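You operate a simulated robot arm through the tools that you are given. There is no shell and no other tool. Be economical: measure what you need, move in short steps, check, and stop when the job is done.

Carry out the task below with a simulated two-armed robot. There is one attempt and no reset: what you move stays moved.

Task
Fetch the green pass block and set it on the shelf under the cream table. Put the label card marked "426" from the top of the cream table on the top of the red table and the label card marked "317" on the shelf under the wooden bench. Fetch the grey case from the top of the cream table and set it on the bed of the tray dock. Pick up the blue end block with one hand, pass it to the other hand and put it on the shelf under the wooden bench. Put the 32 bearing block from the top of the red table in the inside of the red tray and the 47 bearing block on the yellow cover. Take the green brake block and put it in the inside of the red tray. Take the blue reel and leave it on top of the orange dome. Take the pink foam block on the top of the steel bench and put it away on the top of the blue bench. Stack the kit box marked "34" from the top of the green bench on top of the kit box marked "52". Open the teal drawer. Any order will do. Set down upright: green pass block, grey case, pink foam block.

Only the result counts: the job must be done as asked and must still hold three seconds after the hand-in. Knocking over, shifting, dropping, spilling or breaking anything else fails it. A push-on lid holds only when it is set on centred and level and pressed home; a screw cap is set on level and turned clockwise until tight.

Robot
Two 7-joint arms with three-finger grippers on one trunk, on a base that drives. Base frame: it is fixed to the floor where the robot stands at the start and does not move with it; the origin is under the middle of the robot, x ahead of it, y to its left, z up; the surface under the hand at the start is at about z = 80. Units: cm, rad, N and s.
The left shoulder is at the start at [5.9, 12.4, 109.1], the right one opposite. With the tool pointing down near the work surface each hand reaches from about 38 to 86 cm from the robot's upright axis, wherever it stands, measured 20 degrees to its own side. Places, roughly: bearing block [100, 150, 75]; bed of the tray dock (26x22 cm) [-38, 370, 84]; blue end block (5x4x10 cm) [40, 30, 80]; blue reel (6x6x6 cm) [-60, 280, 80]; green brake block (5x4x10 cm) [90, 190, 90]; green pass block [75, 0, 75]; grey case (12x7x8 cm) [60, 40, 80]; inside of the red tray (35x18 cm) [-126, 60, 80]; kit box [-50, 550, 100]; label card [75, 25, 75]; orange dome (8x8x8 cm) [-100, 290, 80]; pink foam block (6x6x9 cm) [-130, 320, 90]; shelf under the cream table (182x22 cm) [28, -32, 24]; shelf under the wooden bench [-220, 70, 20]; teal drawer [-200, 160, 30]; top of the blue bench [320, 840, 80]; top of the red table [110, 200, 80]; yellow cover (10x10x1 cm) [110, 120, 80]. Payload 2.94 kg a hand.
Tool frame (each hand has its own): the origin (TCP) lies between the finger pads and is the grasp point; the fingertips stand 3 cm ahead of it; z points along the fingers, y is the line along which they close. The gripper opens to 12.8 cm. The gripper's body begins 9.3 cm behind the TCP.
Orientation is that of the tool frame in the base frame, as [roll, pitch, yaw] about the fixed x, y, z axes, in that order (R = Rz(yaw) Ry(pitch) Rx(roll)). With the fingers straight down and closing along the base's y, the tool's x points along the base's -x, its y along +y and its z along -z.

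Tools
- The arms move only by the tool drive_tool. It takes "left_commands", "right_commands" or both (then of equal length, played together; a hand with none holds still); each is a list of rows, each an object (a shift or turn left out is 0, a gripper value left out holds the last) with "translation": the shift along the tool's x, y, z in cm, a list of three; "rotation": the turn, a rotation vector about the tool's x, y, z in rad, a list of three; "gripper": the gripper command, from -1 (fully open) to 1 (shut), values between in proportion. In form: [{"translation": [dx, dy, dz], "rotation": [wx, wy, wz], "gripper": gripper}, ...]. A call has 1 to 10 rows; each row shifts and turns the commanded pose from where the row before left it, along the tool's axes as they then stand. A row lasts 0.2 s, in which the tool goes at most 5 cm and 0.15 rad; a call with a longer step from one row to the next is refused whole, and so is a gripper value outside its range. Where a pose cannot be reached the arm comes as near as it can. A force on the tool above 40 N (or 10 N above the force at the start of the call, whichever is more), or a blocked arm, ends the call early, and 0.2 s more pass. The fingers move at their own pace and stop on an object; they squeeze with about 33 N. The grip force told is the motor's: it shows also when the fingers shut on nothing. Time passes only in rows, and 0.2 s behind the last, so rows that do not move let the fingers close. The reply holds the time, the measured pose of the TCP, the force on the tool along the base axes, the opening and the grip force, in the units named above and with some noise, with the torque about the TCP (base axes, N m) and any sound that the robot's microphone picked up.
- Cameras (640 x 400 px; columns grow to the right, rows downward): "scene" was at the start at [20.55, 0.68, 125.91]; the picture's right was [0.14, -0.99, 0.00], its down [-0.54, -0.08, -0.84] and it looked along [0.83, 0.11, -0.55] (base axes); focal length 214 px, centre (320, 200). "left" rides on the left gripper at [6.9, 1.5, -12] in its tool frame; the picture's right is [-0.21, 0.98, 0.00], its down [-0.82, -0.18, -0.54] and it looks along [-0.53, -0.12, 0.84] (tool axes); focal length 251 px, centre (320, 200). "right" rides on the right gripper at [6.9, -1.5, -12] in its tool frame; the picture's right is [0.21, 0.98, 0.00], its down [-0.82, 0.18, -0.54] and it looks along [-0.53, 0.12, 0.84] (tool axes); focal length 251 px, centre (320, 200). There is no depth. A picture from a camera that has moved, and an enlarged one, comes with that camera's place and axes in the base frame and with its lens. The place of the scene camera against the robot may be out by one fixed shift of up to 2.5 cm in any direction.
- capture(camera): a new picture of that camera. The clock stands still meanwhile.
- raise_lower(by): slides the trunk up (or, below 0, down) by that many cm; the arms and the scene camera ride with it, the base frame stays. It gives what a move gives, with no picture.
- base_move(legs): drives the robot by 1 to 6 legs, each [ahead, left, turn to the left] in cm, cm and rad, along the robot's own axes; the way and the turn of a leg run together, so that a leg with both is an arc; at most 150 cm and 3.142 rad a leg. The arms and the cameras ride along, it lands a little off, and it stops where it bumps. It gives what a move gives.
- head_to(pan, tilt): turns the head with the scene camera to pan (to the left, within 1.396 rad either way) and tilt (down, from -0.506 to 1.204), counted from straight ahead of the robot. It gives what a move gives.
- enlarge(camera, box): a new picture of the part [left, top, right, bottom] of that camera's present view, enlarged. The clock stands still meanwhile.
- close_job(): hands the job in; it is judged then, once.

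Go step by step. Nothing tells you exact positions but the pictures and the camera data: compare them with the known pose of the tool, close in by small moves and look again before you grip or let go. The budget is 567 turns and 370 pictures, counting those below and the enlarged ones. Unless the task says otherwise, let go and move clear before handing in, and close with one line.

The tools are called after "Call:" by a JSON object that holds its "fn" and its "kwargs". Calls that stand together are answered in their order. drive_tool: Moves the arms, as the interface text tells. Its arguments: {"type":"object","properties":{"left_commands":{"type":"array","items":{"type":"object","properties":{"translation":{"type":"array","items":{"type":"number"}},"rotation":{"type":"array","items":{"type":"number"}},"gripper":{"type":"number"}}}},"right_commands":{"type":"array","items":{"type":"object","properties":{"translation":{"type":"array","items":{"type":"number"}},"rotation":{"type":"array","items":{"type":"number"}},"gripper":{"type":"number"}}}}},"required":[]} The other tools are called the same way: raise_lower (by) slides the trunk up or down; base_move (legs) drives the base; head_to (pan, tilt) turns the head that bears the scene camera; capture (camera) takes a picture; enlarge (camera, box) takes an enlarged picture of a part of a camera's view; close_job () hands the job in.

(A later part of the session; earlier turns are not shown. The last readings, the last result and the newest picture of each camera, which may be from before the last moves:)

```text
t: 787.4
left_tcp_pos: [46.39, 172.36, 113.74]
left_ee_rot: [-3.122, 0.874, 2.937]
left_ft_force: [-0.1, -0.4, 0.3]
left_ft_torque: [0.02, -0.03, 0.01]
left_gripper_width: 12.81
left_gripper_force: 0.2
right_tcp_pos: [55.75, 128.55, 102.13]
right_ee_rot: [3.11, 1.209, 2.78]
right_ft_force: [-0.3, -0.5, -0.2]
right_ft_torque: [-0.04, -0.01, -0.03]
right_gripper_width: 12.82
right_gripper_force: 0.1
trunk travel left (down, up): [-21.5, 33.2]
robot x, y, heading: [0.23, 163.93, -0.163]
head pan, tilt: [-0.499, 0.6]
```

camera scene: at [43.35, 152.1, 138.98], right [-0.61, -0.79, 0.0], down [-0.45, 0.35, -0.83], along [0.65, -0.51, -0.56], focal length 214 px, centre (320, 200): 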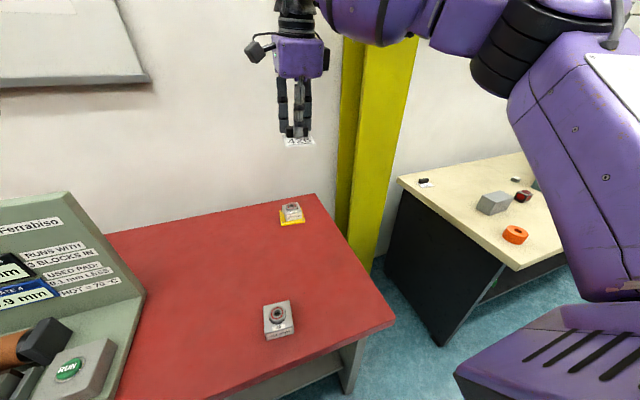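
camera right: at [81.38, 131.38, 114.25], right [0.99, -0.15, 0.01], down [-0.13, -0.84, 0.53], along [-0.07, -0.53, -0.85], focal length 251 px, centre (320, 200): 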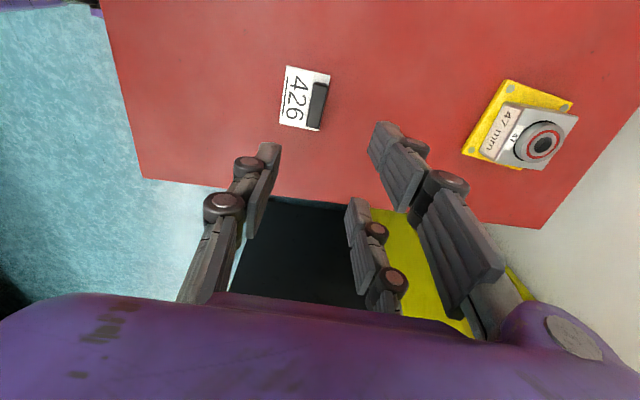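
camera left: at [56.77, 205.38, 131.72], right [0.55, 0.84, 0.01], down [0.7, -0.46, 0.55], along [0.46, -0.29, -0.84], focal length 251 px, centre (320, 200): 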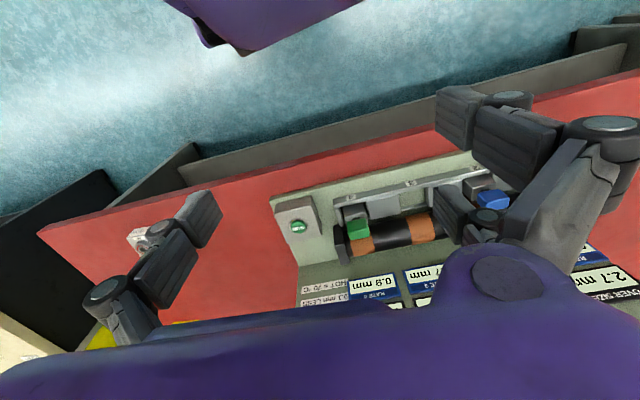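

Call:
{"fn": "base_move", "kwargs": {"legs": [[0, 72.3, 0], [6, 0, 0]]}}

Call:
{"fn": "drive_tool", "kwargs": {"right_commands": [{"rotation": [-0.047, 0, -0.018]}, {"translation": [2.5, 0, 0]}, {"translation": [2.5, 0, 0]}]}}

Call:
{"fn": "head_to", "kwargs": {"pan": -0.35, "tilt": 0.5}}

Call:
{"fn": "capture", "kwargs": {"camera": "scene"}}

Call:
{"fn": "capture", "kwargs": {"camera": "right"}}

```text
t: 794.7
left_tcp_pos: [63.76, 242.33, 113.82]
left_ee_rot: [-3.121, 0.875, 2.939]
left_ft_force: [0.8, -0.8, 0.9]
left_ft_torque: [-0.02, 0.03, -0.08]
left_gripper_width: 12.81
left_gripper_force: 0.0
right_tcp_pos: [73.04, 198.54, 101.95]
right_ee_rot: [3.118, 1.207, 2.788]
right_ft_force: [-0.1, 0.6, 0.3]
right_ft_torque: [0.03, -0.03, 0.0]
right_gripper_width: 12.8
right_gripper_force: 0.0
trunk travel left (down, up): [-21.5, 33.2]
robot x, y, heading: [17.06, 233.13, -0.157]
head pan, tilt: [-0.499, 0.6]
```

```text
t: 795.5
left_tcp_pos: [63.66, 242.43, 114.05]
left_ee_rot: [-3.121, 0.875, 2.94]
left_ft_force: [-0.6, 0.2, -0.2]
left_ft_torque: [-0.02, -0.03, 0.01]
left_gripper_width: 12.81
left_gripper_force: 0.1
right_tcp_pos: [71.96, 199.41, 99.06]
right_ee_rot: [3.12, 1.206, 2.851]
right_ft_force: [0.2, -1.3, -4.8]
right_ft_torque: [-0.12, -0.43, 0.07]
right_gripper_width: 12.76
right_gripper_force: 0.1
right hand out of reach, approached as far as the arm can: row 2, 3
trunk travel left (down, up): [-21.5, 33.2]
robot x, y, heading: [17.11, 233.6, -0.16]
head pan, tilt: [-0.499, 0.6]
```

```text
t: 796.2
left_tcp_pos: [63.69, 242.33, 113.87]
left_ee_rot: [-3.12, 0.875, 2.94]
left_ft_force: [5.1, 19.5, 7.4]
left_ft_torque: [-1.39, 1.57, -2.76]
left_gripper_width: 12.8
left_gripper_force: 0.1
right_tcp_pos: [72.19, 199.53, 99.63]
right_ee_rot: [3.113, 1.218, 2.846]
right_ft_force: [-0.2, 0.1, -0.4]
right_ft_torque: [0.01, -0.01, 0.02]
right_gripper_width: 12.79
right_gripper_force: 0.0
trunk travel left (down, up): [-21.5, 33.2]
robot x, y, heading: [17.67, 233.55, -0.157]
head pan, tilt: [-0.351, 0.499]
```

```text
114 pictures are left
camera scene: at [42.67, 225.75, 117.19], right [-0.52, -0.85, 0.0], down [-0.42, 0.26, -0.87], along [0.74, -0.46, -0.49], focal length 214 px, centre (320, 200)
```

scene: 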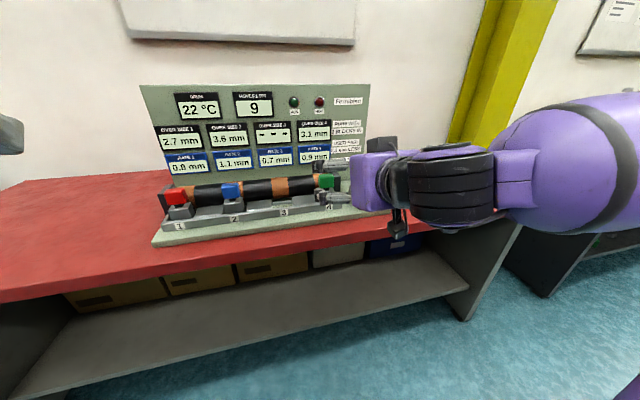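

```text
113 pictures are left
camera right: at [58.59, 201.76, 97.22], right [0.19, 0.96, -0.19], down [-0.17, 0.22, 0.96], along [0.97, -0.15, 0.21], focal length 251 px, centre (320, 200)
```

right: 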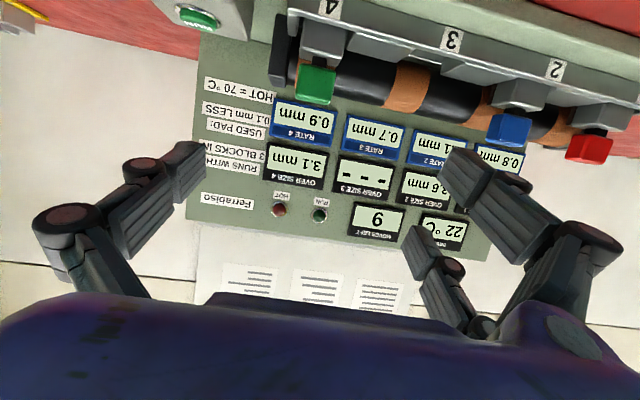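

The green head is centred for the right hand. I'll lower with the trunk and move in with the base.

Call:
{"fn": "raise_lower", "kwargs": {"by": -8}}

Call:
{"fn": "base_move", "kwargs": {"legs": [[9, 0, 0]]}}

Call:
{"fn": "capture", "kwargs": {"camera": "right"}}

```text
t: 796.7
left_tcp_pos: [64.04, 242.57, 112.45]
left_ee_rot: [-3.122, 0.869, 2.945]
left_ft_force: [3.9, 15.3, 1.2]
left_ft_torque: [-1.06, 0.41, -2.23]
left_gripper_width: 12.79
left_gripper_force: 0.0
right_tcp_pos: [72.34, 199.42, 97.63]
right_ee_rot: [3.107, 1.21, 2.832]
right_ft_force: [0.2, 0.7, 0.4]
right_ft_torque: [-0.03, 0.02, -0.01]
right_gripper_width: 12.78
right_gripper_force: 0.0
trunk travel left (down, up): [-20.3, 34.4]
robot x, y, heading: [17.63, 233.47, -0.165]
head pan, tilt: [-0.351, 0.499]
stopped: the force on the tool passed its limit at 49 N (the readings are from after the stop); the commanded pose is now the measured one
```

```text
t: 797.8
left_tcp_pos: [73.13, 240.94, 112.5]
left_ee_rot: [-3.12, 0.868, 2.945]
left_ft_force: [12.6, 21.1, 1.3]
left_ft_torque: [-1.48, 1.18, -3.03]
left_gripper_width: 12.79
left_gripper_force: 0.1
right_tcp_pos: [81.3, 198.04, 97.9]
right_ee_rot: [3.108, 1.214, 2.832]
right_ft_force: [-0.6, -0.3, 0.0]
right_ft_torque: [0.03, -0.01, -0.01]
right_gripper_width: 12.82
right_gripper_force: 0.1
trunk travel left (down, up): [-20.3, 34.4]
robot x, y, heading: [26.37, 231.91, -0.166]
head pan, tilt: [-0.351, 0.499]
```

```text
112 pictures are left
camera right: at [67.72, 200.38, 95.55], right [0.2, 0.96, -0.19], down [-0.16, 0.22, 0.96], along [0.97, -0.16, 0.2], focal length 251 px, centre (320, 200)
```

right: 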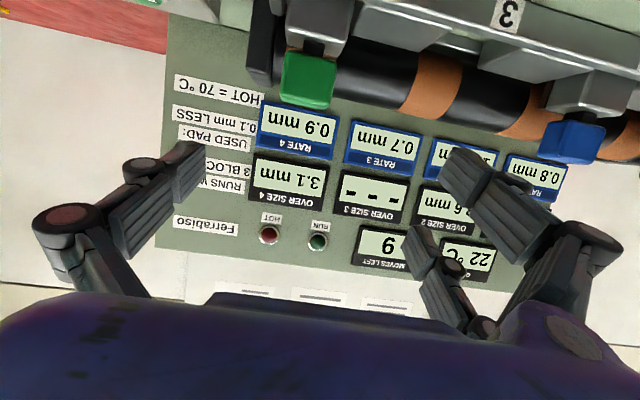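

The left hand is pressing against my own head, so I'll move it left first.

Call:
{"fn": "drive_tool", "kwargs": {"left_commands": [{"translation": [0, 4, 0]}, {"translation": [0, 4, 0]}, {"translation": [0, 4, 0]}, {"translation": [-2, 3, 0]}]}}

Call:
{"fn": "raise_lower", "kwargs": {"by": -6.5}}

Call:
{"fn": "capture", "kwargs": {"camera": "right"}}

```text
t: 798.8
left_tcp_pos: [77.34, 255.52, 113.73]
left_ee_rot: [-3.121, 0.868, 2.946]
left_ft_force: [0.9, -0.4, 0.2]
left_ft_torque: [-0.02, 0.01, -0.03]
left_gripper_width: 12.79
left_gripper_force: 0.1
right_tcp_pos: [81.14, 198.14, 97.85]
right_ee_rot: [3.107, 1.213, 2.832]
right_ft_force: [0.9, -0.7, -0.4]
right_ft_torque: [-0.03, 0.0, -0.01]
right_gripper_width: 12.8
right_gripper_force: 0.1
trunk travel left (down, up): [-20.3, 34.4]
robot x, y, heading: [26.0, 231.55, -0.16]
head pan, tilt: [-0.351, 0.499]
```

```text
t: 799.8
left_tcp_pos: [77.29, 255.39, 107.3]
left_ee_rot: [-3.12, 0.871, 2.945]
left_ft_force: [0.2, -0.7, 0.6]
left_ft_torque: [-0.02, 0.01, 0.0]
left_gripper_width: 12.8
left_gripper_force: 0.1
right_tcp_pos: [82.83, 197.77, 88.11]
right_ee_rot: [3.127, 1.158, 2.85]
right_ft_force: [-0.7, -0.4, 0.5]
right_ft_torque: [0.0, -0.01, 0.01]
right_gripper_width: 12.81
right_gripper_force: 0.1
trunk travel left (down, up): [-13.8, 40.9]
robot x, y, heading: [26.05, 231.49, -0.161]
head pan, tilt: [-0.351, 0.499]
```

```text
111 pictures are left
camera right: at [69.21, 200.13, 86.65], right [0.19, 0.96, -0.19], down [-0.11, 0.21, 0.97], along [0.98, -0.16, 0.15], focal length 251 px, centre (320, 200)
```

right: 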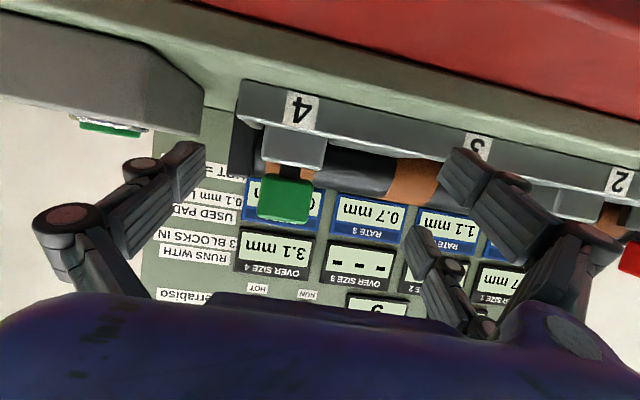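

Call:
{"fn": "drive_tool", "kwargs": {"right_commands": [{"translation": [-2.8, -0.8, 0]}, {"translation": [-2.8, -0.8, 0]}, {"translation": [0, 0, 2]}]}}

Call:
{"fn": "capture", "kwargs": {"camera": "right"}}

Call:
{"fn": "enlarge", "kwargs": {"camera": "scene", "box": [220, 100, 420, 260]}}

```text
t: 800.6
left_tcp_pos: [77.43, 255.44, 107.25]
left_ee_rot: [-3.12, 0.87, 2.946]
left_ft_force: [-0.9, 0.3, -0.6]
left_ft_torque: [-0.03, 0.03, 0.02]
left_gripper_width: 12.79
left_gripper_force: 0.0
right_tcp_pos: [86.43, 194.89, 92.38]
right_ee_rot: [3.131, 1.153, 2.852]
right_ft_force: [0.1, -0.1, 0.1]
right_ft_torque: [0.02, -0.03, 0.02]
right_gripper_width: 12.8
right_gripper_force: 0.1
trunk travel left (down, up): [-13.8, 40.9]
robot x, y, heading: [26.0, 231.58, -0.159]
head pan, tilt: [-0.351, 0.499]
```

```text
110 pictures are left
camera right: at [72.81, 197.37, 90.85], right [0.19, 0.96, -0.19], down [-0.11, 0.21, 0.97], along [0.98, -0.16, 0.15], focal length 251 px, centre (320, 200)
```

right: 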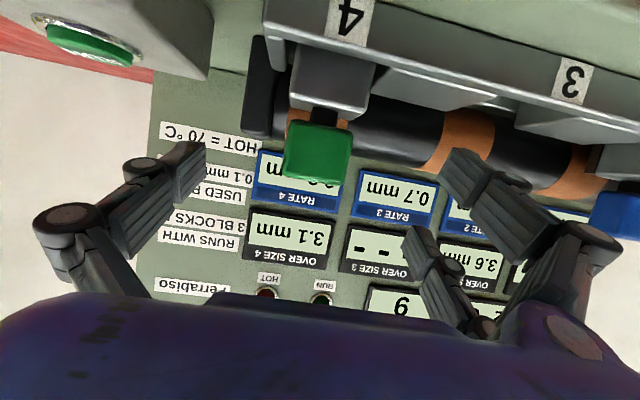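

```text
2.50 times, centred on (320, 180) of scene
camera zoom: at [54.85, 224.11, 108.35], right [-0.49, -0.87, 0.0], down [-0.42, 0.23, -0.88], along [0.77, -0.43, -0.48], focal length 536 px, centre (320, 250)
```

zoom: 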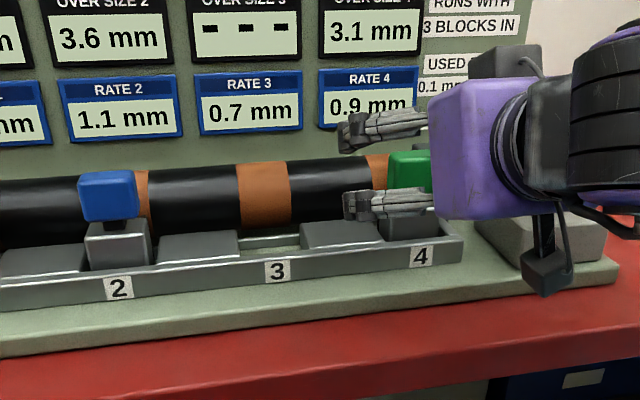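

Well aligned, with the pair straddling the head above and below centre. I'm advancing 2.5 cm and closing.

Call:
{"fn": "drive_tool", "kwargs": {"right_commands": [{"translation": [0.2, 0, 1.3]}, {"translation": [0, 0, 1.2]}, {"gripper": 0.3}, {"gripper": 1}, {"gripper": 1}]}}

Call:
{"fn": "capture", "kwargs": {"camera": "right"}}

```text
t: 801.8
left_tcp_pos: [77.38, 255.38, 107.25]
left_ee_rot: [-3.121, 0.87, 2.946]
left_ft_force: [-0.7, 0.0, 0.4]
left_ft_torque: [-0.02, -0.01, -0.01]
left_gripper_width: 12.84
left_gripper_force: 0.0
right_tcp_pos: [88.5, 194.4, 91.06]
right_ee_rot: [3.127, 1.158, 2.851]
right_ft_force: [1.9, 0.3, 0.4]
right_ft_torque: [0.06, -0.12, 0.0]
right_gripper_width: 4.59
right_gripper_force: 31.3
trunk travel left (down, up): [-13.8, 40.9]
robot x, y, heading: [26.17, 231.68, -0.16]
head pan, tilt: [-0.351, 0.499]
```

```text
108 pictures are left
camera right: at [74.87, 196.83, 89.69], right [0.19, 0.96, -0.19], down [-0.11, 0.21, 0.97], along [0.98, -0.16, 0.15], focal length 251 px, centre (320, 200)
```

right: 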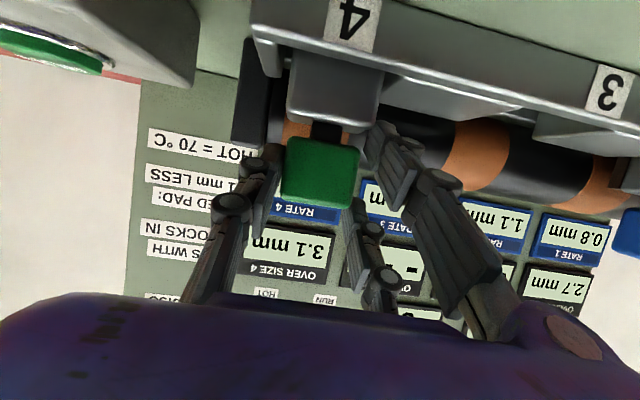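

The head is gripped at 4.6 cm. I'm pulling straight up with the trunk.

Call:
{"fn": "raise_lower", "kwargs": {"by": 13}}

Call:
{"fn": "capture", "kwargs": {"camera": "scene"}}

```text
t: 803.4
left_tcp_pos: [77.51, 255.39, 120.25]
left_ee_rot: [-3.121, 0.869, 2.944]
left_ft_force: [0.8, 0.3, -0.1]
left_ft_torque: [-0.01, -0.04, 0.0]
left_gripper_width: 12.8
left_gripper_force: 0.0
right_tcp_pos: [88.62, 194.42, 104.06]
right_ee_rot: [3.127, 1.156, 2.85]
right_ft_force: [0.2, 0.0, -2.8]
right_ft_torque: [-0.01, 0.05, 0.0]
right_gripper_width: 4.51
right_gripper_force: 32.9
trunk travel left (down, up): [-26.8, 27.9]
robot x, y, heading: [26.16, 231.88, -0.157]
head pan, tilt: [-0.351, 0.499]
```

```text
107 pictures are left
camera scene: at [50.25, 224.84, 122.84], right [-0.49, -0.87, 0.0], down [-0.42, 0.23, -0.88], along [0.77, -0.43, -0.48], focal length 214 px, centre (320, 200)
```

scene: 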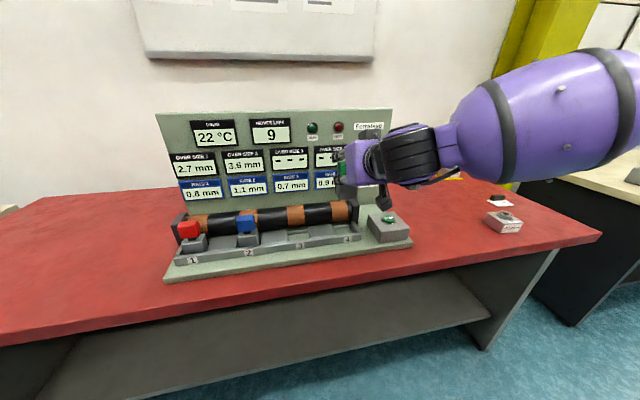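

The brake block is out of slot 4. I'll carry it to the red tray.

Call:
{"fn": "raise_lower", "kwargs": {"by": 14}}

Call:
{"fn": "base_move", "kwargs": {"legs": [[-25, 0, 0], [0, 0, 1.56], [0, 0, 1.56], [8, 110, 0], [8, 110, 0]]}}

Call:
{"fn": "head_to", "kwargs": {"pan": -0.4, "tilt": 0.6}}

Call:
{"fn": "capture", "kwargs": {"camera": "scene"}}

```text
t: 805.1
left_tcp_pos: [77.49, 255.43, 134.13]
left_ee_rot: [-3.12, 0.869, 2.945]
left_ft_force: [-0.3, -0.1, 0.5]
left_ft_torque: [0.01, 0.03, 0.01]
left_gripper_width: 12.8
left_gripper_force: 0.0
right_tcp_pos: [88.5, 194.39, 118.15]
right_ee_rot: [3.128, 1.154, 2.849]
right_ft_force: [-0.5, 0.4, -2.9]
right_ft_torque: [0.02, 0.06, 0.0]
right_gripper_width: 4.51
right_gripper_force: 32.8
trunk travel left (down, up): [-40.8, 13.9]
robot x, y, heading: [25.86, 231.77, -0.167]
head pan, tilt: [-0.351, 0.499]
```

```text
t: 833.5
left_tcp_pos: [-121.85, 8.07, 134.33]
left_ee_rot: [-3.12, 0.869, -0.304]
left_ft_force: [0.3, -0.1, 0.0]
left_ft_torque: [0.0, 0.0, -0.02]
left_gripper_width: 12.81
left_gripper_force: 0.0
right_tcp_pos: [-126.27, 70.03, 118.25]
right_ee_rot: [3.127, 1.157, -0.398]
right_ft_force: [0.6, 1.0, -2.9]
right_ft_torque: [-0.01, -0.06, 0.01]
right_gripper_width: 4.52
right_gripper_force: 33.0
trunk travel left (down, up): [-40.8, 13.9]
robot x, y, heading: [-68.53, 25.94, 2.875]
head pan, tilt: [-0.351, 0.499]
```

```text
t: 834.1
left_tcp_pos: [-121.8, 8.1, 134.43]
left_ee_rot: [-3.121, 0.869, -0.304]
left_ft_force: [0.0, 1.1, 1.1]
left_ft_torque: [-0.01, -0.01, 0.02]
left_gripper_width: 12.82
left_gripper_force: 0.0
right_tcp_pos: [-126.26, 69.81, 118.12]
right_ee_rot: [3.129, 1.157, -0.398]
right_ft_force: [-0.1, 0.0, -4.0]
right_ft_torque: [0.0, -0.04, -0.02]
right_gripper_width: 4.49
right_gripper_force: 32.8
trunk travel left (down, up): [-40.8, 13.9]
robot x, y, heading: [-68.27, 26.26, 2.875]
head pan, tilt: [-0.4, 0.6]
```

```text
106 pictures are left
camera scene: at [-83.93, 34.12, 135.94], right [0.62, 0.79, 0.0], down [0.44, -0.35, -0.83], along [-0.65, 0.51, -0.56], focal length 214 px, centre (320, 200)
```

scene: 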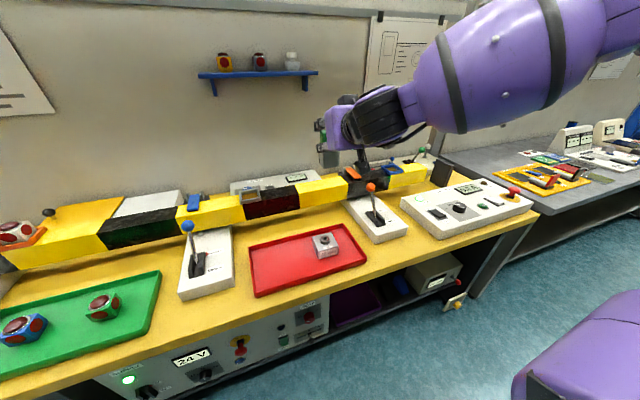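

Call:
{"fn": "base_move", "kwargs": {"legs": [[-4.2, 15.2, 0]]}}

Call:
{"fn": "raise_lower", "kwargs": {"by": -16}}

Call:
{"fn": "capture", "kwargs": {"camera": "scene"}}

Call:
{"fn": "capture", "kwargs": {"camera": "right"}}

```text
t: 836.1
left_tcp_pos: [-121.88, -7.63, 134.29]
left_ee_rot: [-3.121, 0.87, -0.304]
left_ft_force: [0.6, -0.2, 0.1]
left_ft_torque: [0.01, -0.02, 0.0]
left_gripper_width: 12.8
left_gripper_force: 0.1
right_tcp_pos: [-126.17, 54.31, 118.19]
right_ee_rot: [3.128, 1.156, -0.401]
right_ft_force: [0.5, 0.9, -3.1]
right_ft_torque: [-0.03, -0.05, -0.01]
right_gripper_width: 4.5
right_gripper_force: 33.0
trunk travel left (down, up): [-40.8, 13.9]
robot x, y, heading: [-68.48, 10.18, 2.869]
head pan, tilt: [-0.4, 0.6]
```

```text
t: 838.0
left_tcp_pos: [-121.81, -7.66, 118.3]
left_ee_rot: [-3.121, 0.871, -0.306]
left_ft_force: [0.0, -0.4, 0.1]
left_ft_torque: [0.04, -0.01, -0.04]
left_gripper_width: 12.82
left_gripper_force: 0.1
right_tcp_pos: [-126.2, 54.24, 102.29]
right_ee_rot: [3.127, 1.158, -0.402]
right_ft_force: [0.0, -0.3, -2.8]
right_ft_torque: [-0.01, -0.06, 0.0]
right_gripper_width: 4.5
right_gripper_force: 32.6
trunk travel left (down, up): [-24.8, 29.9]
robot x, y, heading: [-68.15, 10.34, 2.87]
head pan, tilt: [-0.4, 0.6]
```

```text
105 pictures are left
camera scene: at [-87.9, 19.49, 119.89], right [0.62, 0.79, 0.0], down [0.44, -0.35, -0.83], along [-0.65, 0.51, -0.56], focal length 214 px, centre (320, 200)
```

scene: 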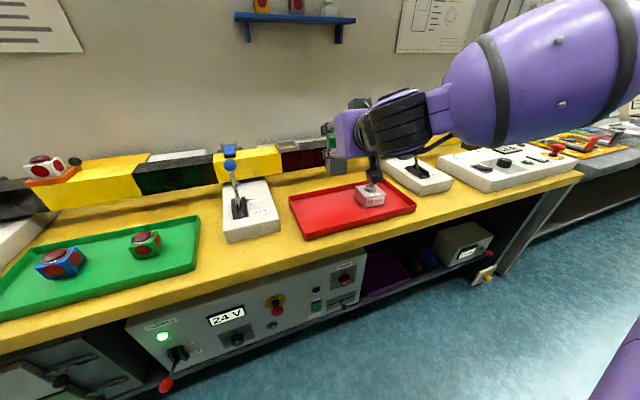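

```text
104 pictures are left
camera right: at [-112.88, 50.47, 100.72], right [-0.29, -0.94, -0.19], down [0.09, -0.22, 0.97], along [-0.95, 0.27, 0.15], focal length 251 px, centre (320, 200)
```

right: 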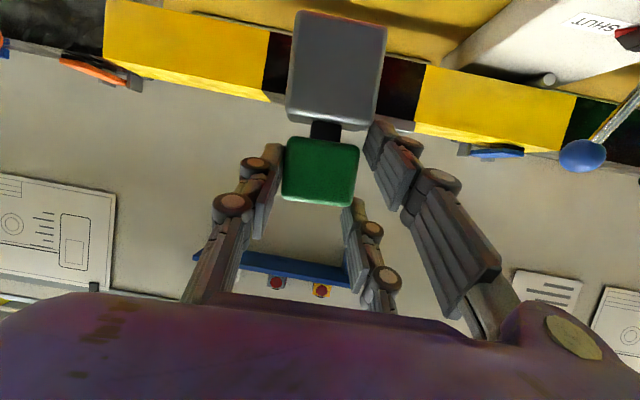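

The block is above the left half of the tray. I'm lowering it.

Call:
{"fn": "raise_lower", "kwargs": {"by": -11.5}}

Call:
{"fn": "drive_tool", "kwargs": {"right_commands": [{"translation": [0.35, 0, 0.1]}, {"translation": [0.35, 0, 0.1]}, {"translation": [0.35, 0, 0.1]}, {"translation": [0.35, 0, 0.1]}, {"translation": [0.35, 0, 0.1]}, {"translation": [0.35, 0, 0.1]}, {"translation": [0.35, 0, 0.1]}]}}

Call:
{"fn": "enlarge", "kwargs": {"camera": "scene", "box": [230, 100, 450, 260]}}

```text
t: 839.4
left_tcp_pos: [-121.74, -7.54, 106.78]
left_ee_rot: [-3.122, 0.871, -0.305]
left_ft_force: [0.9, 0.1, 0.5]
left_ft_torque: [0.01, 0.01, -0.03]
left_gripper_width: 12.8
left_gripper_force: 0.1
right_tcp_pos: [-126.24, 54.25, 90.77]
right_ee_rot: [3.129, 1.158, -0.402]
right_ft_force: [0.4, 0.1, -2.9]
right_ft_torque: [-0.02, -0.07, 0.04]
right_gripper_width: 4.52
right_gripper_force: 33.3
trunk travel left (down, up): [-13.3, 41.4]
robot x, y, heading: [-68.36, 10.39, 2.878]
head pan, tilt: [-0.4, 0.6]
```

```text
t: 841.0
left_tcp_pos: [-121.67, -7.69, 106.97]
left_ee_rot: [-3.12, 0.871, -0.305]
left_ft_force: [-0.1, -0.4, -0.1]
left_ft_torque: [0.0, 0.04, 0.0]
left_gripper_width: 12.78
left_gripper_force: 0.0
right_tcp_pos: [-125.74, 54.13, 88.48]
right_ee_rot: [3.131, 1.164, -0.397]
right_ft_force: [-1.2, 6.8, 25.7]
right_ft_torque: [0.06, 0.73, -0.16]
right_gripper_width: 4.62
right_gripper_force: 33.6
trunk travel left (down, up): [-13.3, 41.4]
robot x, y, heading: [-68.09, 10.62, 2.875]
head pan, tilt: [-0.4, 0.6]
```

```text
2.50 times, centred on (340, 180) of scene
camera zoom: at [-91.87, 20.55, 106.92], right [0.62, 0.79, 0.0], down [0.44, -0.35, -0.83], along [-0.65, 0.51, -0.56], focal length 536 px, centre (270, 250)
```

zoom: 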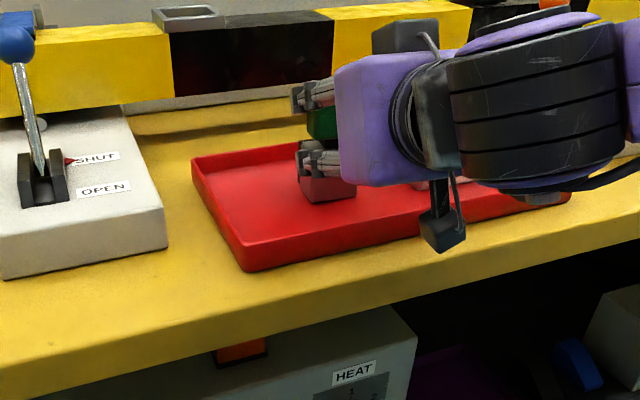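

Call:
{"fn": "drive_tool", "kwargs": {"right_commands": [{"gripper": 0.1}, {"gripper": -0.2}, {"gripper": -0.25}, {"translation": [0, 0, -3]}, {"translation": [0, 0, -4]}, {"translation": [-1, 0, -4]}, {"translation": [-2, 0, -4]}]}}

Call:
{"fn": "capture", "kwargs": {"camera": "scene"}}

```text
t: 842.6
left_tcp_pos: [-121.89, -7.57, 106.93]
left_ee_rot: [-3.12, 0.872, -0.306]
left_ft_force: [-0.1, -0.2, 0.3]
left_ft_torque: [-0.04, 0.0, -0.02]
left_gripper_width: 12.79
left_gripper_force: 0.1
right_tcp_pos: [-116.68, 50.34, 97.5]
right_ee_rot: [3.136, 1.149, -0.394]
right_ft_force: [1.4, -0.8, 2.7]
right_ft_torque: [-0.08, -0.18, 0.0]
right_gripper_width: 8.01
right_gripper_force: 0.3
right hand out of reach, approached as far as the arm can: row 5, 6, 7
trunk travel left (down, up): [-13.3, 41.4]
robot x, y, heading: [-68.48, 10.37, 2.875]
head pan, tilt: [-0.4, 0.6]
```

```text
102 pictures are left
camera scene: at [-92.0, 20.57, 106.89], right [0.62, 0.79, 0.0], down [0.44, -0.35, -0.83], along [-0.65, 0.51, -0.56], focal length 214 px, centre (320, 200)
```

scene: 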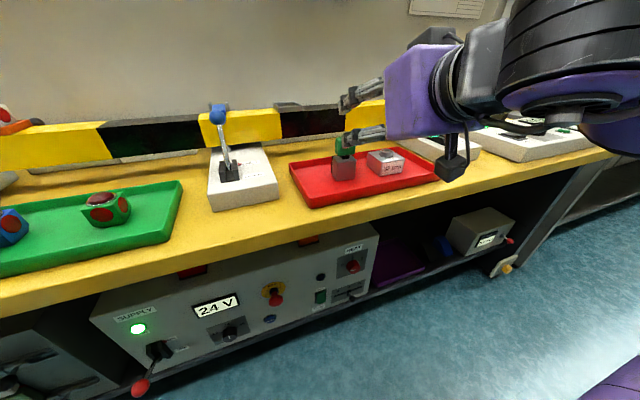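

The brake block stands in the red tray beside block 32. Next is the grey case; I'll raise, back off, turn around and return to the cream table's left end.

Call:
{"fn": "base_move", "kwargs": {"legs": [[-18, 0, 0]]}}

Call:
{"fn": "raise_lower", "kwargs": {"by": 30}}

Call:
{"fn": "drive_tool", "kwargs": {"right_commands": [{"rotation": [0, 0.15, 0], "gripper": -1}, {"rotation": [0, 0.15, 0]}, {"rotation": [0, 0.15, 0]}, {"rotation": [0, 0.15, 0]}, {"rotation": [0, 0.15, 0]}, {"rotation": [0, 0.15, 0]}, {"rotation": [0, 0.15, 0]}, {"rotation": [0, 0.1, 0]}]}}

Call:
{"fn": "base_move", "kwargs": {"legs": [[0, 0, -1.53], [0, 0, -1.53], [0, 75, 0], [45, 0, 0]]}}

```text
t: 844.1
left_tcp_pos: [-104.39, -12.47, 106.89]
left_ee_rot: [-3.121, 0.872, -0.305]
left_ft_force: [1.2, -0.6, -0.2]
left_ft_torque: [-0.04, 0.0, 0.0]
left_gripper_width: 12.81
left_gripper_force: 0.1
right_tcp_pos: [-99.36, 45.49, 97.73]
right_ee_rot: [3.127, 1.157, -0.399]
right_ft_force: [0.2, 0.6, -0.3]
right_ft_torque: [0.0, 0.0, -0.03]
right_gripper_width: 7.99
right_gripper_force: 0.0
trunk travel left (down, up): [-13.3, 41.4]
robot x, y, heading: [-51.03, 5.59, 2.876]
head pan, tilt: [-0.4, 0.6]
```

```text
t: 847.1
left_tcp_pos: [-104.46, -12.39, 136.79]
left_ee_rot: [-3.12, 0.869, -0.303]
left_ft_force: [0.1, -0.5, 0.0]
left_ft_torque: [0.0, 0.01, 0.0]
left_gripper_width: 12.82
left_gripper_force: 0.2
right_tcp_pos: [-99.49, 45.57, 127.54]
right_ee_rot: [3.129, 1.155, -0.398]
right_ft_force: [0.2, -0.4, 0.3]
right_ft_torque: [0.0, -0.01, 0.02]
right_gripper_width: 8.0
right_gripper_force: 0.0
trunk travel left (down, up): [-43.3, 11.4]
robot x, y, heading: [-50.97, 5.63, 2.876]
head pan, tilt: [-0.4, 0.6]
```

```text
t: 848.9
left_tcp_pos: [-104.51, -12.33, 136.75]
left_ee_rot: [-3.121, 0.868, -0.305]
left_ft_force: [0.2, 0.1, 0.5]
left_ft_torque: [-0.01, -0.01, 0.03]
left_gripper_width: 12.78
left_gripper_force: 0.0
right_tcp_pos: [-99.68, 45.61, 127.53]
right_ee_rot: [3.137, 0.002, -0.385]
right_ft_force: [0.3, -0.1, 0.2]
right_ft_torque: [0.03, -0.04, 0.01]
right_gripper_width: 12.79
right_gripper_force: 0.1
trunk travel left (down, up): [-43.3, 11.4]
robot x, y, heading: [-50.67, 5.42, 2.875]
head pan, tilt: [-0.4, 0.6]
```

```text
t: 865.7
left_tcp_pos: [57.4, 95.39, 136.76]
left_ee_rot: [-3.121, 0.871, 2.939]
left_ft_force: [0.1, 0.4, -0.4]
left_ft_torque: [-0.01, 0.03, 0.0]
left_gripper_width: 12.79
left_gripper_force: 0.0
right_tcp_pos: [58.5, 37.3, 127.66]
right_ee_rot: [3.135, 0.008, 2.854]
right_ft_force: [-0.2, 1.2, -0.2]
right_ft_torque: [0.01, 0.03, 0.02]
right_gripper_width: 12.79
right_gripper_force: 0.0
trunk travel left (down, up): [-43.3, 11.4]
robot x, y, heading: [6.51, 72.08, -0.169]
head pan, tilt: [-0.4, 0.6]
```

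Call:
{"fn": "drive_tool", "kwargs": {"right_commands": [{"rotation": [0, 0, 0.15]}, {"rotation": [0, 0, 0.15]}, {"rotation": [0, 0, 0.15]}, {"rotation": [0, 0, 0.15]}, {"rotation": [0, 0, 0.15]}, {"rotation": [0, 0, 0.15]}, {"rotation": [0, 0, 0.15]}, {"rotation": [0, 0, 0.15]}, {"rotation": [0, 0, 0.15]}, {"rotation": [0, 0, 0.15]}]}}

Call:
{"fn": "raise_lower", "kwargs": {"by": -18}}

Call:
{"fn": "capture", "kwargs": {"camera": "right"}}

```text
t: 867.9
left_tcp_pos: [57.55, 95.35, 136.75]
left_ee_rot: [-3.121, 0.869, 2.94]
left_ft_force: [0.1, -0.5, 0.2]
left_ft_torque: [0.01, -0.01, 0.01]
left_gripper_width: 12.8
left_gripper_force: 0.1
right_tcp_pos: [58.62, 37.21, 127.6]
right_ee_rot: [3.136, -0.006, 1.352]
right_ft_force: [-0.5, -0.4, -0.7]
right_ft_torque: [0.01, 0.05, 0.0]
right_gripper_width: 12.77
right_gripper_force: 0.1
trunk travel left (down, up): [-43.3, 11.4]
robot x, y, heading: [6.31, 72.04, -0.167]
head pan, tilt: [-0.4, 0.6]
```

```text
t: 869.9
left_tcp_pos: [57.48, 95.41, 118.89]
left_ee_rot: [-3.123, 0.871, 2.939]
left_ft_force: [0.5, -0.1, 0.1]
left_ft_torque: [-0.01, -0.01, 0.02]
left_gripper_width: 12.79
left_gripper_force: 0.0
right_tcp_pos: [58.59, 37.25, 109.82]
right_ee_rot: [3.134, -0.006, 1.356]
right_ft_force: [-0.1, 1.1, 2.3]
right_ft_torque: [0.01, -0.03, 0.01]
right_gripper_width: 12.83
right_gripper_force: 0.2
trunk travel left (down, up): [-25.3, 29.4]
robot x, y, heading: [6.31, 72.4, -0.165]
head pan, tilt: [-0.4, 0.6]
```

```text
101 pictures are left
camera right: at [58.41, 44.25, 121.77], right [1.0, 0.0, 0.01], down [0.0, -0.84, 0.54], along [0.01, -0.54, -0.84], focal length 251 px, centre (320, 200)
```

right: 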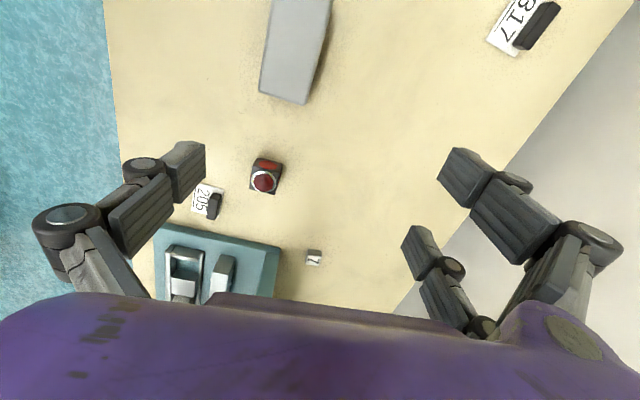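

Call:
{"fn": "drive_tool", "kwargs": {"right_commands": [{"translation": [2.7, -2.4, 0], "rotation": [0, 0, 0.047]}, {"translation": [2.7, -2.4, 0]}, {"translation": [0, 0, 4.5]}, {"translation": [0, 0, 4.5]}]}}

Call:
{"fn": "capture", "kwargs": {"camera": "right"}}

```text
t: 870.9
left_tcp_pos: [57.56, 95.33, 118.74]
left_ee_rot: [-3.119, 0.87, 2.94]
left_ft_force: [0.1, 0.5, 0.0]
left_ft_torque: [0.02, 0.01, -0.03]
left_gripper_width: 12.79
left_gripper_force: 0.0
right_tcp_pos: [55.24, 43.5, 100.31]
right_ee_rot: [3.132, -0.004, 1.308]
right_ft_force: [0.0, -1.2, -0.5]
right_ft_torque: [0.01, 0.0, 0.0]
right_gripper_width: 12.76
right_gripper_force: 0.1
trunk travel left (down, up): [-25.3, 29.4]
robot x, y, heading: [6.3, 72.5, -0.159]
head pan, tilt: [-0.4, 0.6]
```

```text
100 pictures are left
camera right: at [55.48, 50.5, 112.4], right [1.0, -0.05, 0.01], down [-0.04, -0.84, 0.54], along [-0.02, -0.54, -0.84], focal length 251 px, centre (320, 200)
```

right: 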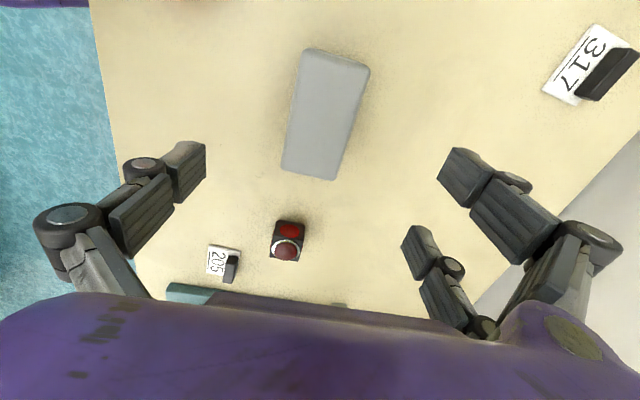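

Call:
{"fn": "drive_tool", "kwargs": {"right_commands": [{"translation": [0.8, 0.2, 3]}, {"translation": [0, 0, 4.5]}, {"translation": [0, 0, 4.5]}, {"translation": [0, 0, 3.6]}, {"gripper": 0.2}, {"gripper": 1}, {"gripper": 1}]}}

Call:
{"fn": "capture", "kwargs": {"camera": "right"}}

```text
t: 872.5
left_tcp_pos: [57.59, 95.39, 118.86]
left_ee_rot: [-3.121, 0.87, 2.939]
left_ft_force: [0.1, -0.1, -0.6]
left_ft_torque: [-0.02, 0.0, -0.02]
left_gripper_width: 12.81
left_gripper_force: 0.0
right_tcp_pos: [55.99, 44.25, 84.97]
right_ee_rot: [3.134, -0.005, 1.307]
right_ft_force: [0.5, 0.0, 1.7]
right_ft_torque: [0.12, 0.07, -0.08]
right_gripper_width: 6.48
right_gripper_force: 33.2
trunk travel left (down, up): [-25.3, 29.4]
robot x, y, heading: [6.26, 72.12, -0.165]
head pan, tilt: [-0.4, 0.6]
```

```text
99 pictures are left
camera right: at [56.27, 51.32, 96.97], right [1.0, -0.04, 0.01], down [-0.04, -0.84, 0.54], along [-0.02, -0.54, -0.84], focal length 251 px, centre (320, 200)
```

right: 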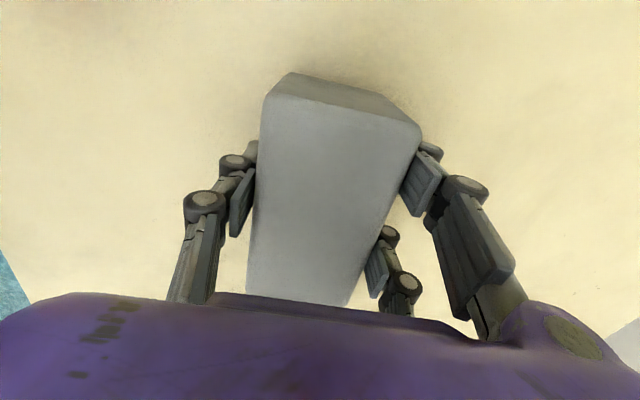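

The case is gripped. I'll lift it, turn the hand to neutral and drive up to the tray dock.

Call:
{"fn": "raise_lower", "kwargs": {"by": 26}}

Call:
{"fn": "base_move", "kwargs": {"legs": [[-30, 0, 0]]}}

Call:
{"fn": "drive_tool", "kwargs": {"right_commands": [{"rotation": [0, 0, -0.15]}, {"rotation": [0, 0, -0.15]}, {"rotation": [0, 0, -0.15]}, {"rotation": [0, 0, -0.15]}, {"rotation": [0, 0, -0.15]}, {"rotation": [0, 0, -0.15]}, {"rotation": [0, 0, -0.15]}, {"rotation": [0, 0, -0.15]}, {"rotation": [0, 0, -0.15]}, {"rotation": [0, 0, -0.15]}]}}

Call:
{"fn": "base_move", "kwargs": {"legs": [[0, 127, 0], [0, 127, 0], [0, 0, 1.52], [0, 0, 1.52]]}}

Call:
{"fn": "head_to", "kwargs": {"pan": -0.3, "tilt": 0.6}}

Call:
{"fn": "capture", "kwargs": {"camera": "scene"}}

```text
t: 875.1
left_tcp_pos: [57.65, 95.37, 144.76]
left_ee_rot: [-3.119, 0.869, 2.939]
left_ft_force: [-0.3, 0.3, 0.1]
left_ft_torque: [-0.02, -0.01, -0.02]
left_gripper_width: 12.8
left_gripper_force: 0.0
right_tcp_pos: [55.64, 44.23, 111.28]
right_ee_rot: [3.129, -0.006, 1.309]
right_ft_force: [0.7, 0.0, -4.0]
right_ft_torque: [0.06, 0.0, 0.01]
right_gripper_width: 6.46
right_gripper_force: 33.4
trunk travel left (down, up): [-51.3, 3.4]
robot x, y, heading: [6.61, 72.45, -0.168]
head pan, tilt: [-0.4, 0.6]
```

```text
t: 877.2
left_tcp_pos: [28.07, 100.33, 144.65]
left_ee_rot: [-3.121, 0.868, 2.944]
left_ft_force: [0.4, -0.2, 0.2]
left_ft_torque: [0.0, -0.03, 0.01]
left_gripper_width: 12.78
left_gripper_force: 0.0
right_tcp_pos: [26.3, 49.35, 111.28]
right_ee_rot: [3.127, -0.011, 1.312]
right_ft_force: [0.3, 0.5, -2.7]
right_ft_torque: [0.05, 0.01, -0.03]
right_gripper_width: 6.47
right_gripper_force: 32.9
trunk travel left (down, up): [-51.3, 3.4]
robot x, y, heading: [-23.42, 76.81, -0.165]
head pan, tilt: [-0.4, 0.6]
```

```text
t: 879.4
left_tcp_pos: [27.92, 100.44, 144.8]
left_ee_rot: [-3.122, 0.869, 2.943]
left_ft_force: [0.6, -0.1, 0.7]
left_ft_torque: [0.01, -0.04, 0.01]
left_gripper_width: 12.8
left_gripper_force: 0.0
right_tcp_pos: [26.13, 49.49, 111.43]
right_ee_rot: [3.134, 0.015, 2.816]
right_ft_force: [0.4, -0.2, -3.2]
right_ft_torque: [0.0, -0.01, 0.02]
right_gripper_width: 6.46
right_gripper_force: 32.7
trunk travel left (down, up): [-51.3, 3.4]
robot x, y, heading: [-23.48, 77.11, -0.164]
head pan, tilt: [-0.4, 0.6]
```

```text
t: 909.2
left_tcp_pos: [-40.99, 314.61, 144.71]
left_ee_rot: [-3.121, 0.869, -0.334]
left_ft_force: [0.0, 0.0, 0.2]
left_ft_torque: [0.01, 0.0, 0.0]
left_gripper_width: 12.77
left_gripper_force: 0.2
right_tcp_pos: [-32.52, 364.8, 111.37]
right_ee_rot: [3.131, 0.015, -0.46]
right_ft_force: [0.1, 1.0, -3.1]
right_ft_torque: [0.0, -0.03, 0.0]
right_gripper_width: 6.45
right_gripper_force: 32.8
trunk travel left (down, up): [-51.3, 3.4]
robot x, y, heading: [12.89, 331.08, 2.848]
head pan, tilt: [-0.4, 0.6]
```

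```text
t: 909.9
left_tcp_pos: [-40.86, 314.5, 144.82]
left_ee_rot: [-3.122, 0.869, -0.333]
left_ft_force: [0.0, -0.5, -0.4]
left_ft_torque: [-0.01, -0.01, -0.03]
left_gripper_width: 12.77
left_gripper_force: 0.0
right_tcp_pos: [-32.44, 364.76, 111.42]
right_ee_rot: [3.133, 0.014, -0.46]
right_ft_force: [0.8, -0.4, -2.8]
right_ft_torque: [-0.02, -0.06, 0.0]
right_gripper_width: 6.48
right_gripper_force: 32.9
trunk travel left (down, up): [-51.3, 3.4]
robot x, y, heading: [13.24, 331.11, 2.853]
head pan, tilt: [-0.3, 0.6]
```

```text
98 pictures are left
camera scene: at [3.25, 337.0, 148.14], right [0.56, 0.83, 0.0], down [0.47, -0.32, -0.82], along [-0.68, 0.46, -0.57], focal length 214 px, centre (320, 200)
```

scene: 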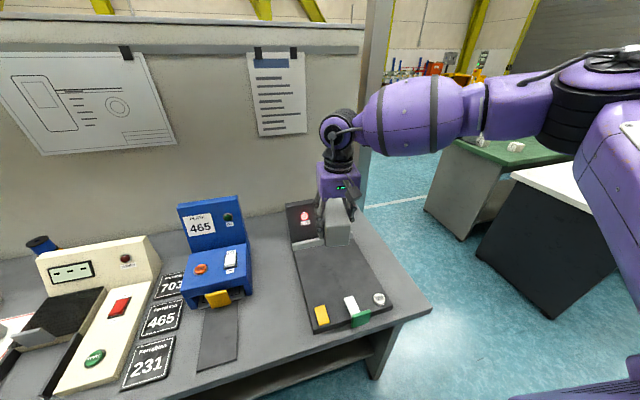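

The dock is right below. I'll align the case with the bed and position it over the bed centre at (-38, 370).

Call:
{"fn": "drive_tool", "kwargs": {"right_commands": [{"rotation": [0, 0, -0.148]}, {"translation": [-3.45, -1.6, 0]}, {"translation": [-3.45, -1.6, 0]}]}}

Call:
{"fn": "raise_lower", "kwargs": {"by": -14}}

Call:
{"fn": "capture", "kwargs": {"camera": "scene"}}

Call:
{"fn": "capture", "kwargs": {"camera": "right"}}

```text
t: 910.7
left_tcp_pos: [-41.14, 314.68, 144.81]
left_ee_rot: [-3.12, 0.87, -0.335]
left_ft_force: [0.6, 0.0, -0.8]
left_ft_torque: [-0.06, -0.02, 0.04]
left_gripper_width: 12.78
left_gripper_force: 0.1
right_tcp_pos: [-34.93, 371.03, 111.97]
right_ee_rot: [3.134, 0.017, -0.311]
right_ft_force: [-0.2, 0.5, -2.9]
right_ft_torque: [-0.03, -0.03, 0.01]
right_gripper_width: 6.43
right_gripper_force: 33.3
right hand out of reach, approached as far as the arm can: row 2, 3
trunk travel left (down, up): [-51.3, 3.4]
robot x, y, heading: [12.92, 330.6, 2.844]
head pan, tilt: [-0.3, 0.6]
```

```text
t: 912.4
left_tcp_pos: [-41.02, 314.62, 130.85]
left_ee_rot: [-3.121, 0.872, -0.332]
left_ft_force: [-0.6, 0.1, -0.4]
left_ft_torque: [-0.02, -0.01, -0.04]
left_gripper_width: 12.82
left_gripper_force: 0.0
right_tcp_pos: [-34.87, 371.04, 98.17]
right_ee_rot: [3.136, 0.017, -0.311]
right_ft_force: [1.1, -0.1, -3.2]
right_ft_torque: [-0.04, 0.0, -0.01]
right_gripper_width: 6.47
right_gripper_force: 32.3
trunk travel left (down, up): [-37.3, 17.4]
robot x, y, heading: [13.01, 330.94, 2.851]
head pan, tilt: [-0.3, 0.6]
```

```text
97 pictures are left
camera scene: at [-3.85, 339.14, 132.31], right [0.56, 0.83, 0.0], down [0.47, -0.32, -0.83], along [-0.68, 0.46, -0.56], focal length 214 px, centre (320, 200)
```

scene: 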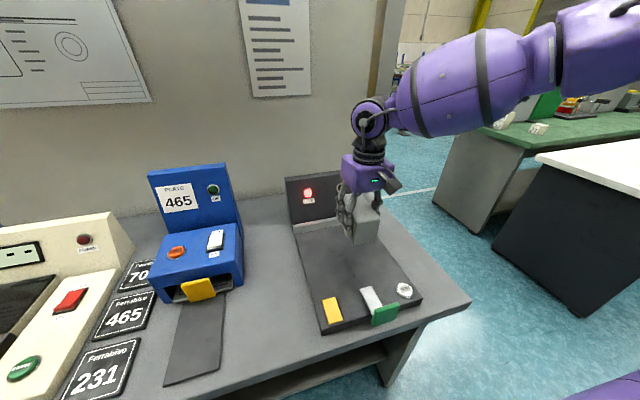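

```text
96 pictures are left
camera right: at [-27.63, 370.31, 110.15], right [-0.1, -1.0, 0.0], down [-0.83, 0.08, 0.56], along [-0.55, 0.05, -0.83], focal length 251 px, centre (320, 200)
```

right: 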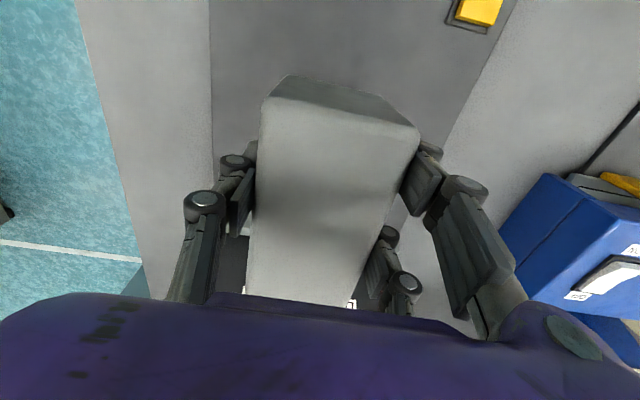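

The case is centred laterally over the dock plate and within the bed's depth. I'm lowering it.

Call:
{"fn": "raise_lower", "kwargs": {"by": -7.5}}

Call:
{"fn": "drive_tool", "kwargs": {"right_commands": [{"translation": [-0.7, 0, 0.3]}, {"translation": [-0.7, 0, 0.3]}, {"translation": [0, 0, 0.3]}, {"translation": [0, 0, 0.3]}, {"translation": [0, 0, 0.3]}, {"translation": [0, 0, 0.3]}]}}

Call:
{"fn": "enlarge", "kwargs": {"camera": "scene", "box": [250, 130, 450, 290]}}

```text
t: 913.5
left_tcp_pos: [-40.91, 314.47, 123.3]
left_ee_rot: [-3.121, 0.871, -0.33]
left_ft_force: [0.4, -0.2, 0.0]
left_ft_torque: [0.01, 0.04, -0.01]
left_gripper_width: 12.8
left_gripper_force: 0.1
right_tcp_pos: [-34.83, 370.96, 90.8]
right_ee_rot: [3.134, 0.016, -0.312]
right_ft_force: [-0.4, -0.8, -2.0]
right_ft_torque: [-0.05, -0.05, -0.03]
right_gripper_width: 6.46
right_gripper_force: 32.8
trunk travel left (down, up): [-29.8, 24.9]
robot x, y, heading: [12.89, 331.33, 2.849]
head pan, tilt: [-0.3, 0.6]
```

```text
t: 914.9
left_tcp_pos: [-41.01, 314.63, 123.25]
left_ee_rot: [-3.12, 0.869, -0.332]
left_ft_force: [0.9, 0.0, -0.3]
left_ft_torque: [-0.02, 0.02, 0.04]
left_gripper_width: 12.79
left_gripper_force: 0.1
right_tcp_pos: [-36.27, 371.25, 88.89]
right_ee_rot: [3.136, 0.015, -0.313]
right_ft_force: [0.1, -0.8, -1.3]
right_ft_torque: [0.01, -0.01, 0.01]
right_gripper_width: 6.44
right_gripper_force: 32.6
trunk travel left (down, up): [-29.8, 24.9]
robot x, y, heading: [13.32, 331.18, 2.848]
head pan, tilt: [-0.3, 0.6]
```

```text
2.50 times, centred on (350, 210) of scene
camera zoom: at [-5.59, 339.68, 124.94], right [0.56, 0.83, 0.0], down [0.47, -0.32, -0.82], along [-0.68, 0.46, -0.57], focal length 536 px, centre (245, 175)
```

zoom: 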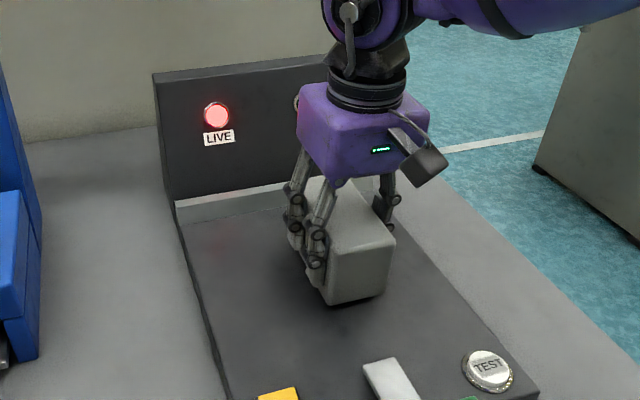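

Call:
{"fn": "drive_tool", "kwargs": {"right_commands": [{"translation": [0, 0, 0.3]}, {"translation": [0, 0, 0.3]}, {"translation": [0, 0, 0.3]}, {"translation": [0, 0, 0.3]}, {"translation": [0, 0, 0.3]}, {"translation": [0, 0, 0.3]}, {"translation": [0, 0, 0.3]}, {"translation": [0, 0, 0.3]}]}}

```text
t: 916.7
left_tcp_pos: [-40.73, 314.24, 123.29]
left_ee_rot: [-3.12, 0.873, -0.33]
left_ft_force: [-0.2, -0.3, 0.0]
left_ft_torque: [-0.01, -0.04, -0.01]
left_gripper_width: 12.81
left_gripper_force: 0.0
right_tcp_pos: [-36.29, 371.31, 86.74]
right_ee_rot: [3.135, 0.02, -0.312]
right_ft_force: [-0.9, 0.5, 26.9]
right_ft_torque: [0.04, 0.02, 0.03]
right_gripper_width: 6.48
right_gripper_force: 32.6
trunk travel left (down, up): [-29.8, 24.9]
robot x, y, heading: [12.88, 330.93, 2.848]
head pan, tilt: [-0.3, 0.6]
```

The case is seated. I'm releasing and lifting with the trunk.

Call:
{"fn": "drive_tool", "kwargs": {"right_commands": [{"gripper": 0}, {"gripper": -0.3}, {"gripper": -0.4}]}}

Call:
{"fn": "raise_lower", "kwargs": {"by": 18}}

Call:
{"fn": "enlarge", "kwargs": {"camera": "scene", "box": [230, 130, 480, 330]}}

```text
t: 917.5
left_tcp_pos: [-40.99, 314.54, 123.16]
left_ee_rot: [-3.12, 0.868, -0.331]
left_ft_force: [1.0, -0.7, 0.0]
left_ft_torque: [-0.03, 0.0, -0.01]
left_gripper_width: 12.77
left_gripper_force: 0.0
right_tcp_pos: [-36.22, 371.45, 86.52]
right_ee_rot: [3.135, 0.013, -0.315]
right_ft_force: [-0.2, 0.0, -0.1]
right_ft_torque: [0.01, 0.01, 0.02]
right_gripper_width: 8.96
right_gripper_force: 0.1
trunk travel left (down, up): [-29.8, 24.9]
robot x, y, heading: [12.8, 330.84, 2.846]
head pan, tilt: [-0.3, 0.6]
```

```text
t: 919.5
left_tcp_pos: [-41.09, 314.57, 141.19]
left_ee_rot: [-3.122, 0.866, -0.331]
left_ft_force: [-0.5, -0.5, -1.1]
left_ft_torque: [0.0, -0.01, 0.0]
left_gripper_width: 12.75
left_gripper_force: 0.0
right_tcp_pos: [-36.25, 371.5, 104.25]
right_ee_rot: [3.137, 0.014, -0.313]
right_ft_force: [-0.1, -0.1, 0.5]
right_ft_torque: [0.0, -0.03, 0.02]
right_gripper_width: 8.94
right_gripper_force: 0.1
trunk travel left (down, up): [-47.8, 6.9]
robot x, y, heading: [13.34, 331.36, 2.847]
head pan, tilt: [-0.3, 0.6]
```

```text
2.00 times, centred on (355, 230) of scene
camera zoom: at [0.35, 337.88, 143.98], right [0.56, 0.83, 0.0], down [0.47, -0.32, -0.82], along [-0.68, 0.46, -0.57], focal length 429 px, centre (250, 140)
```

zoom: 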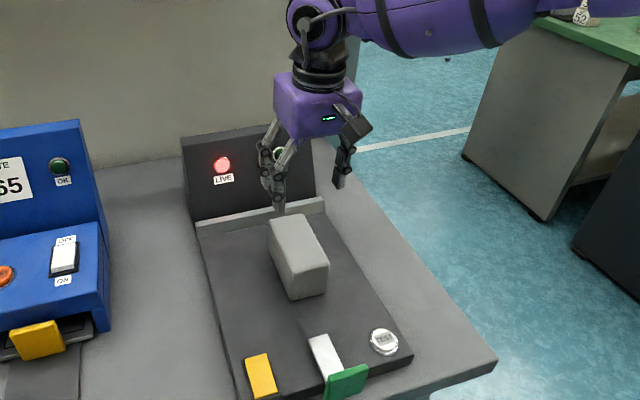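

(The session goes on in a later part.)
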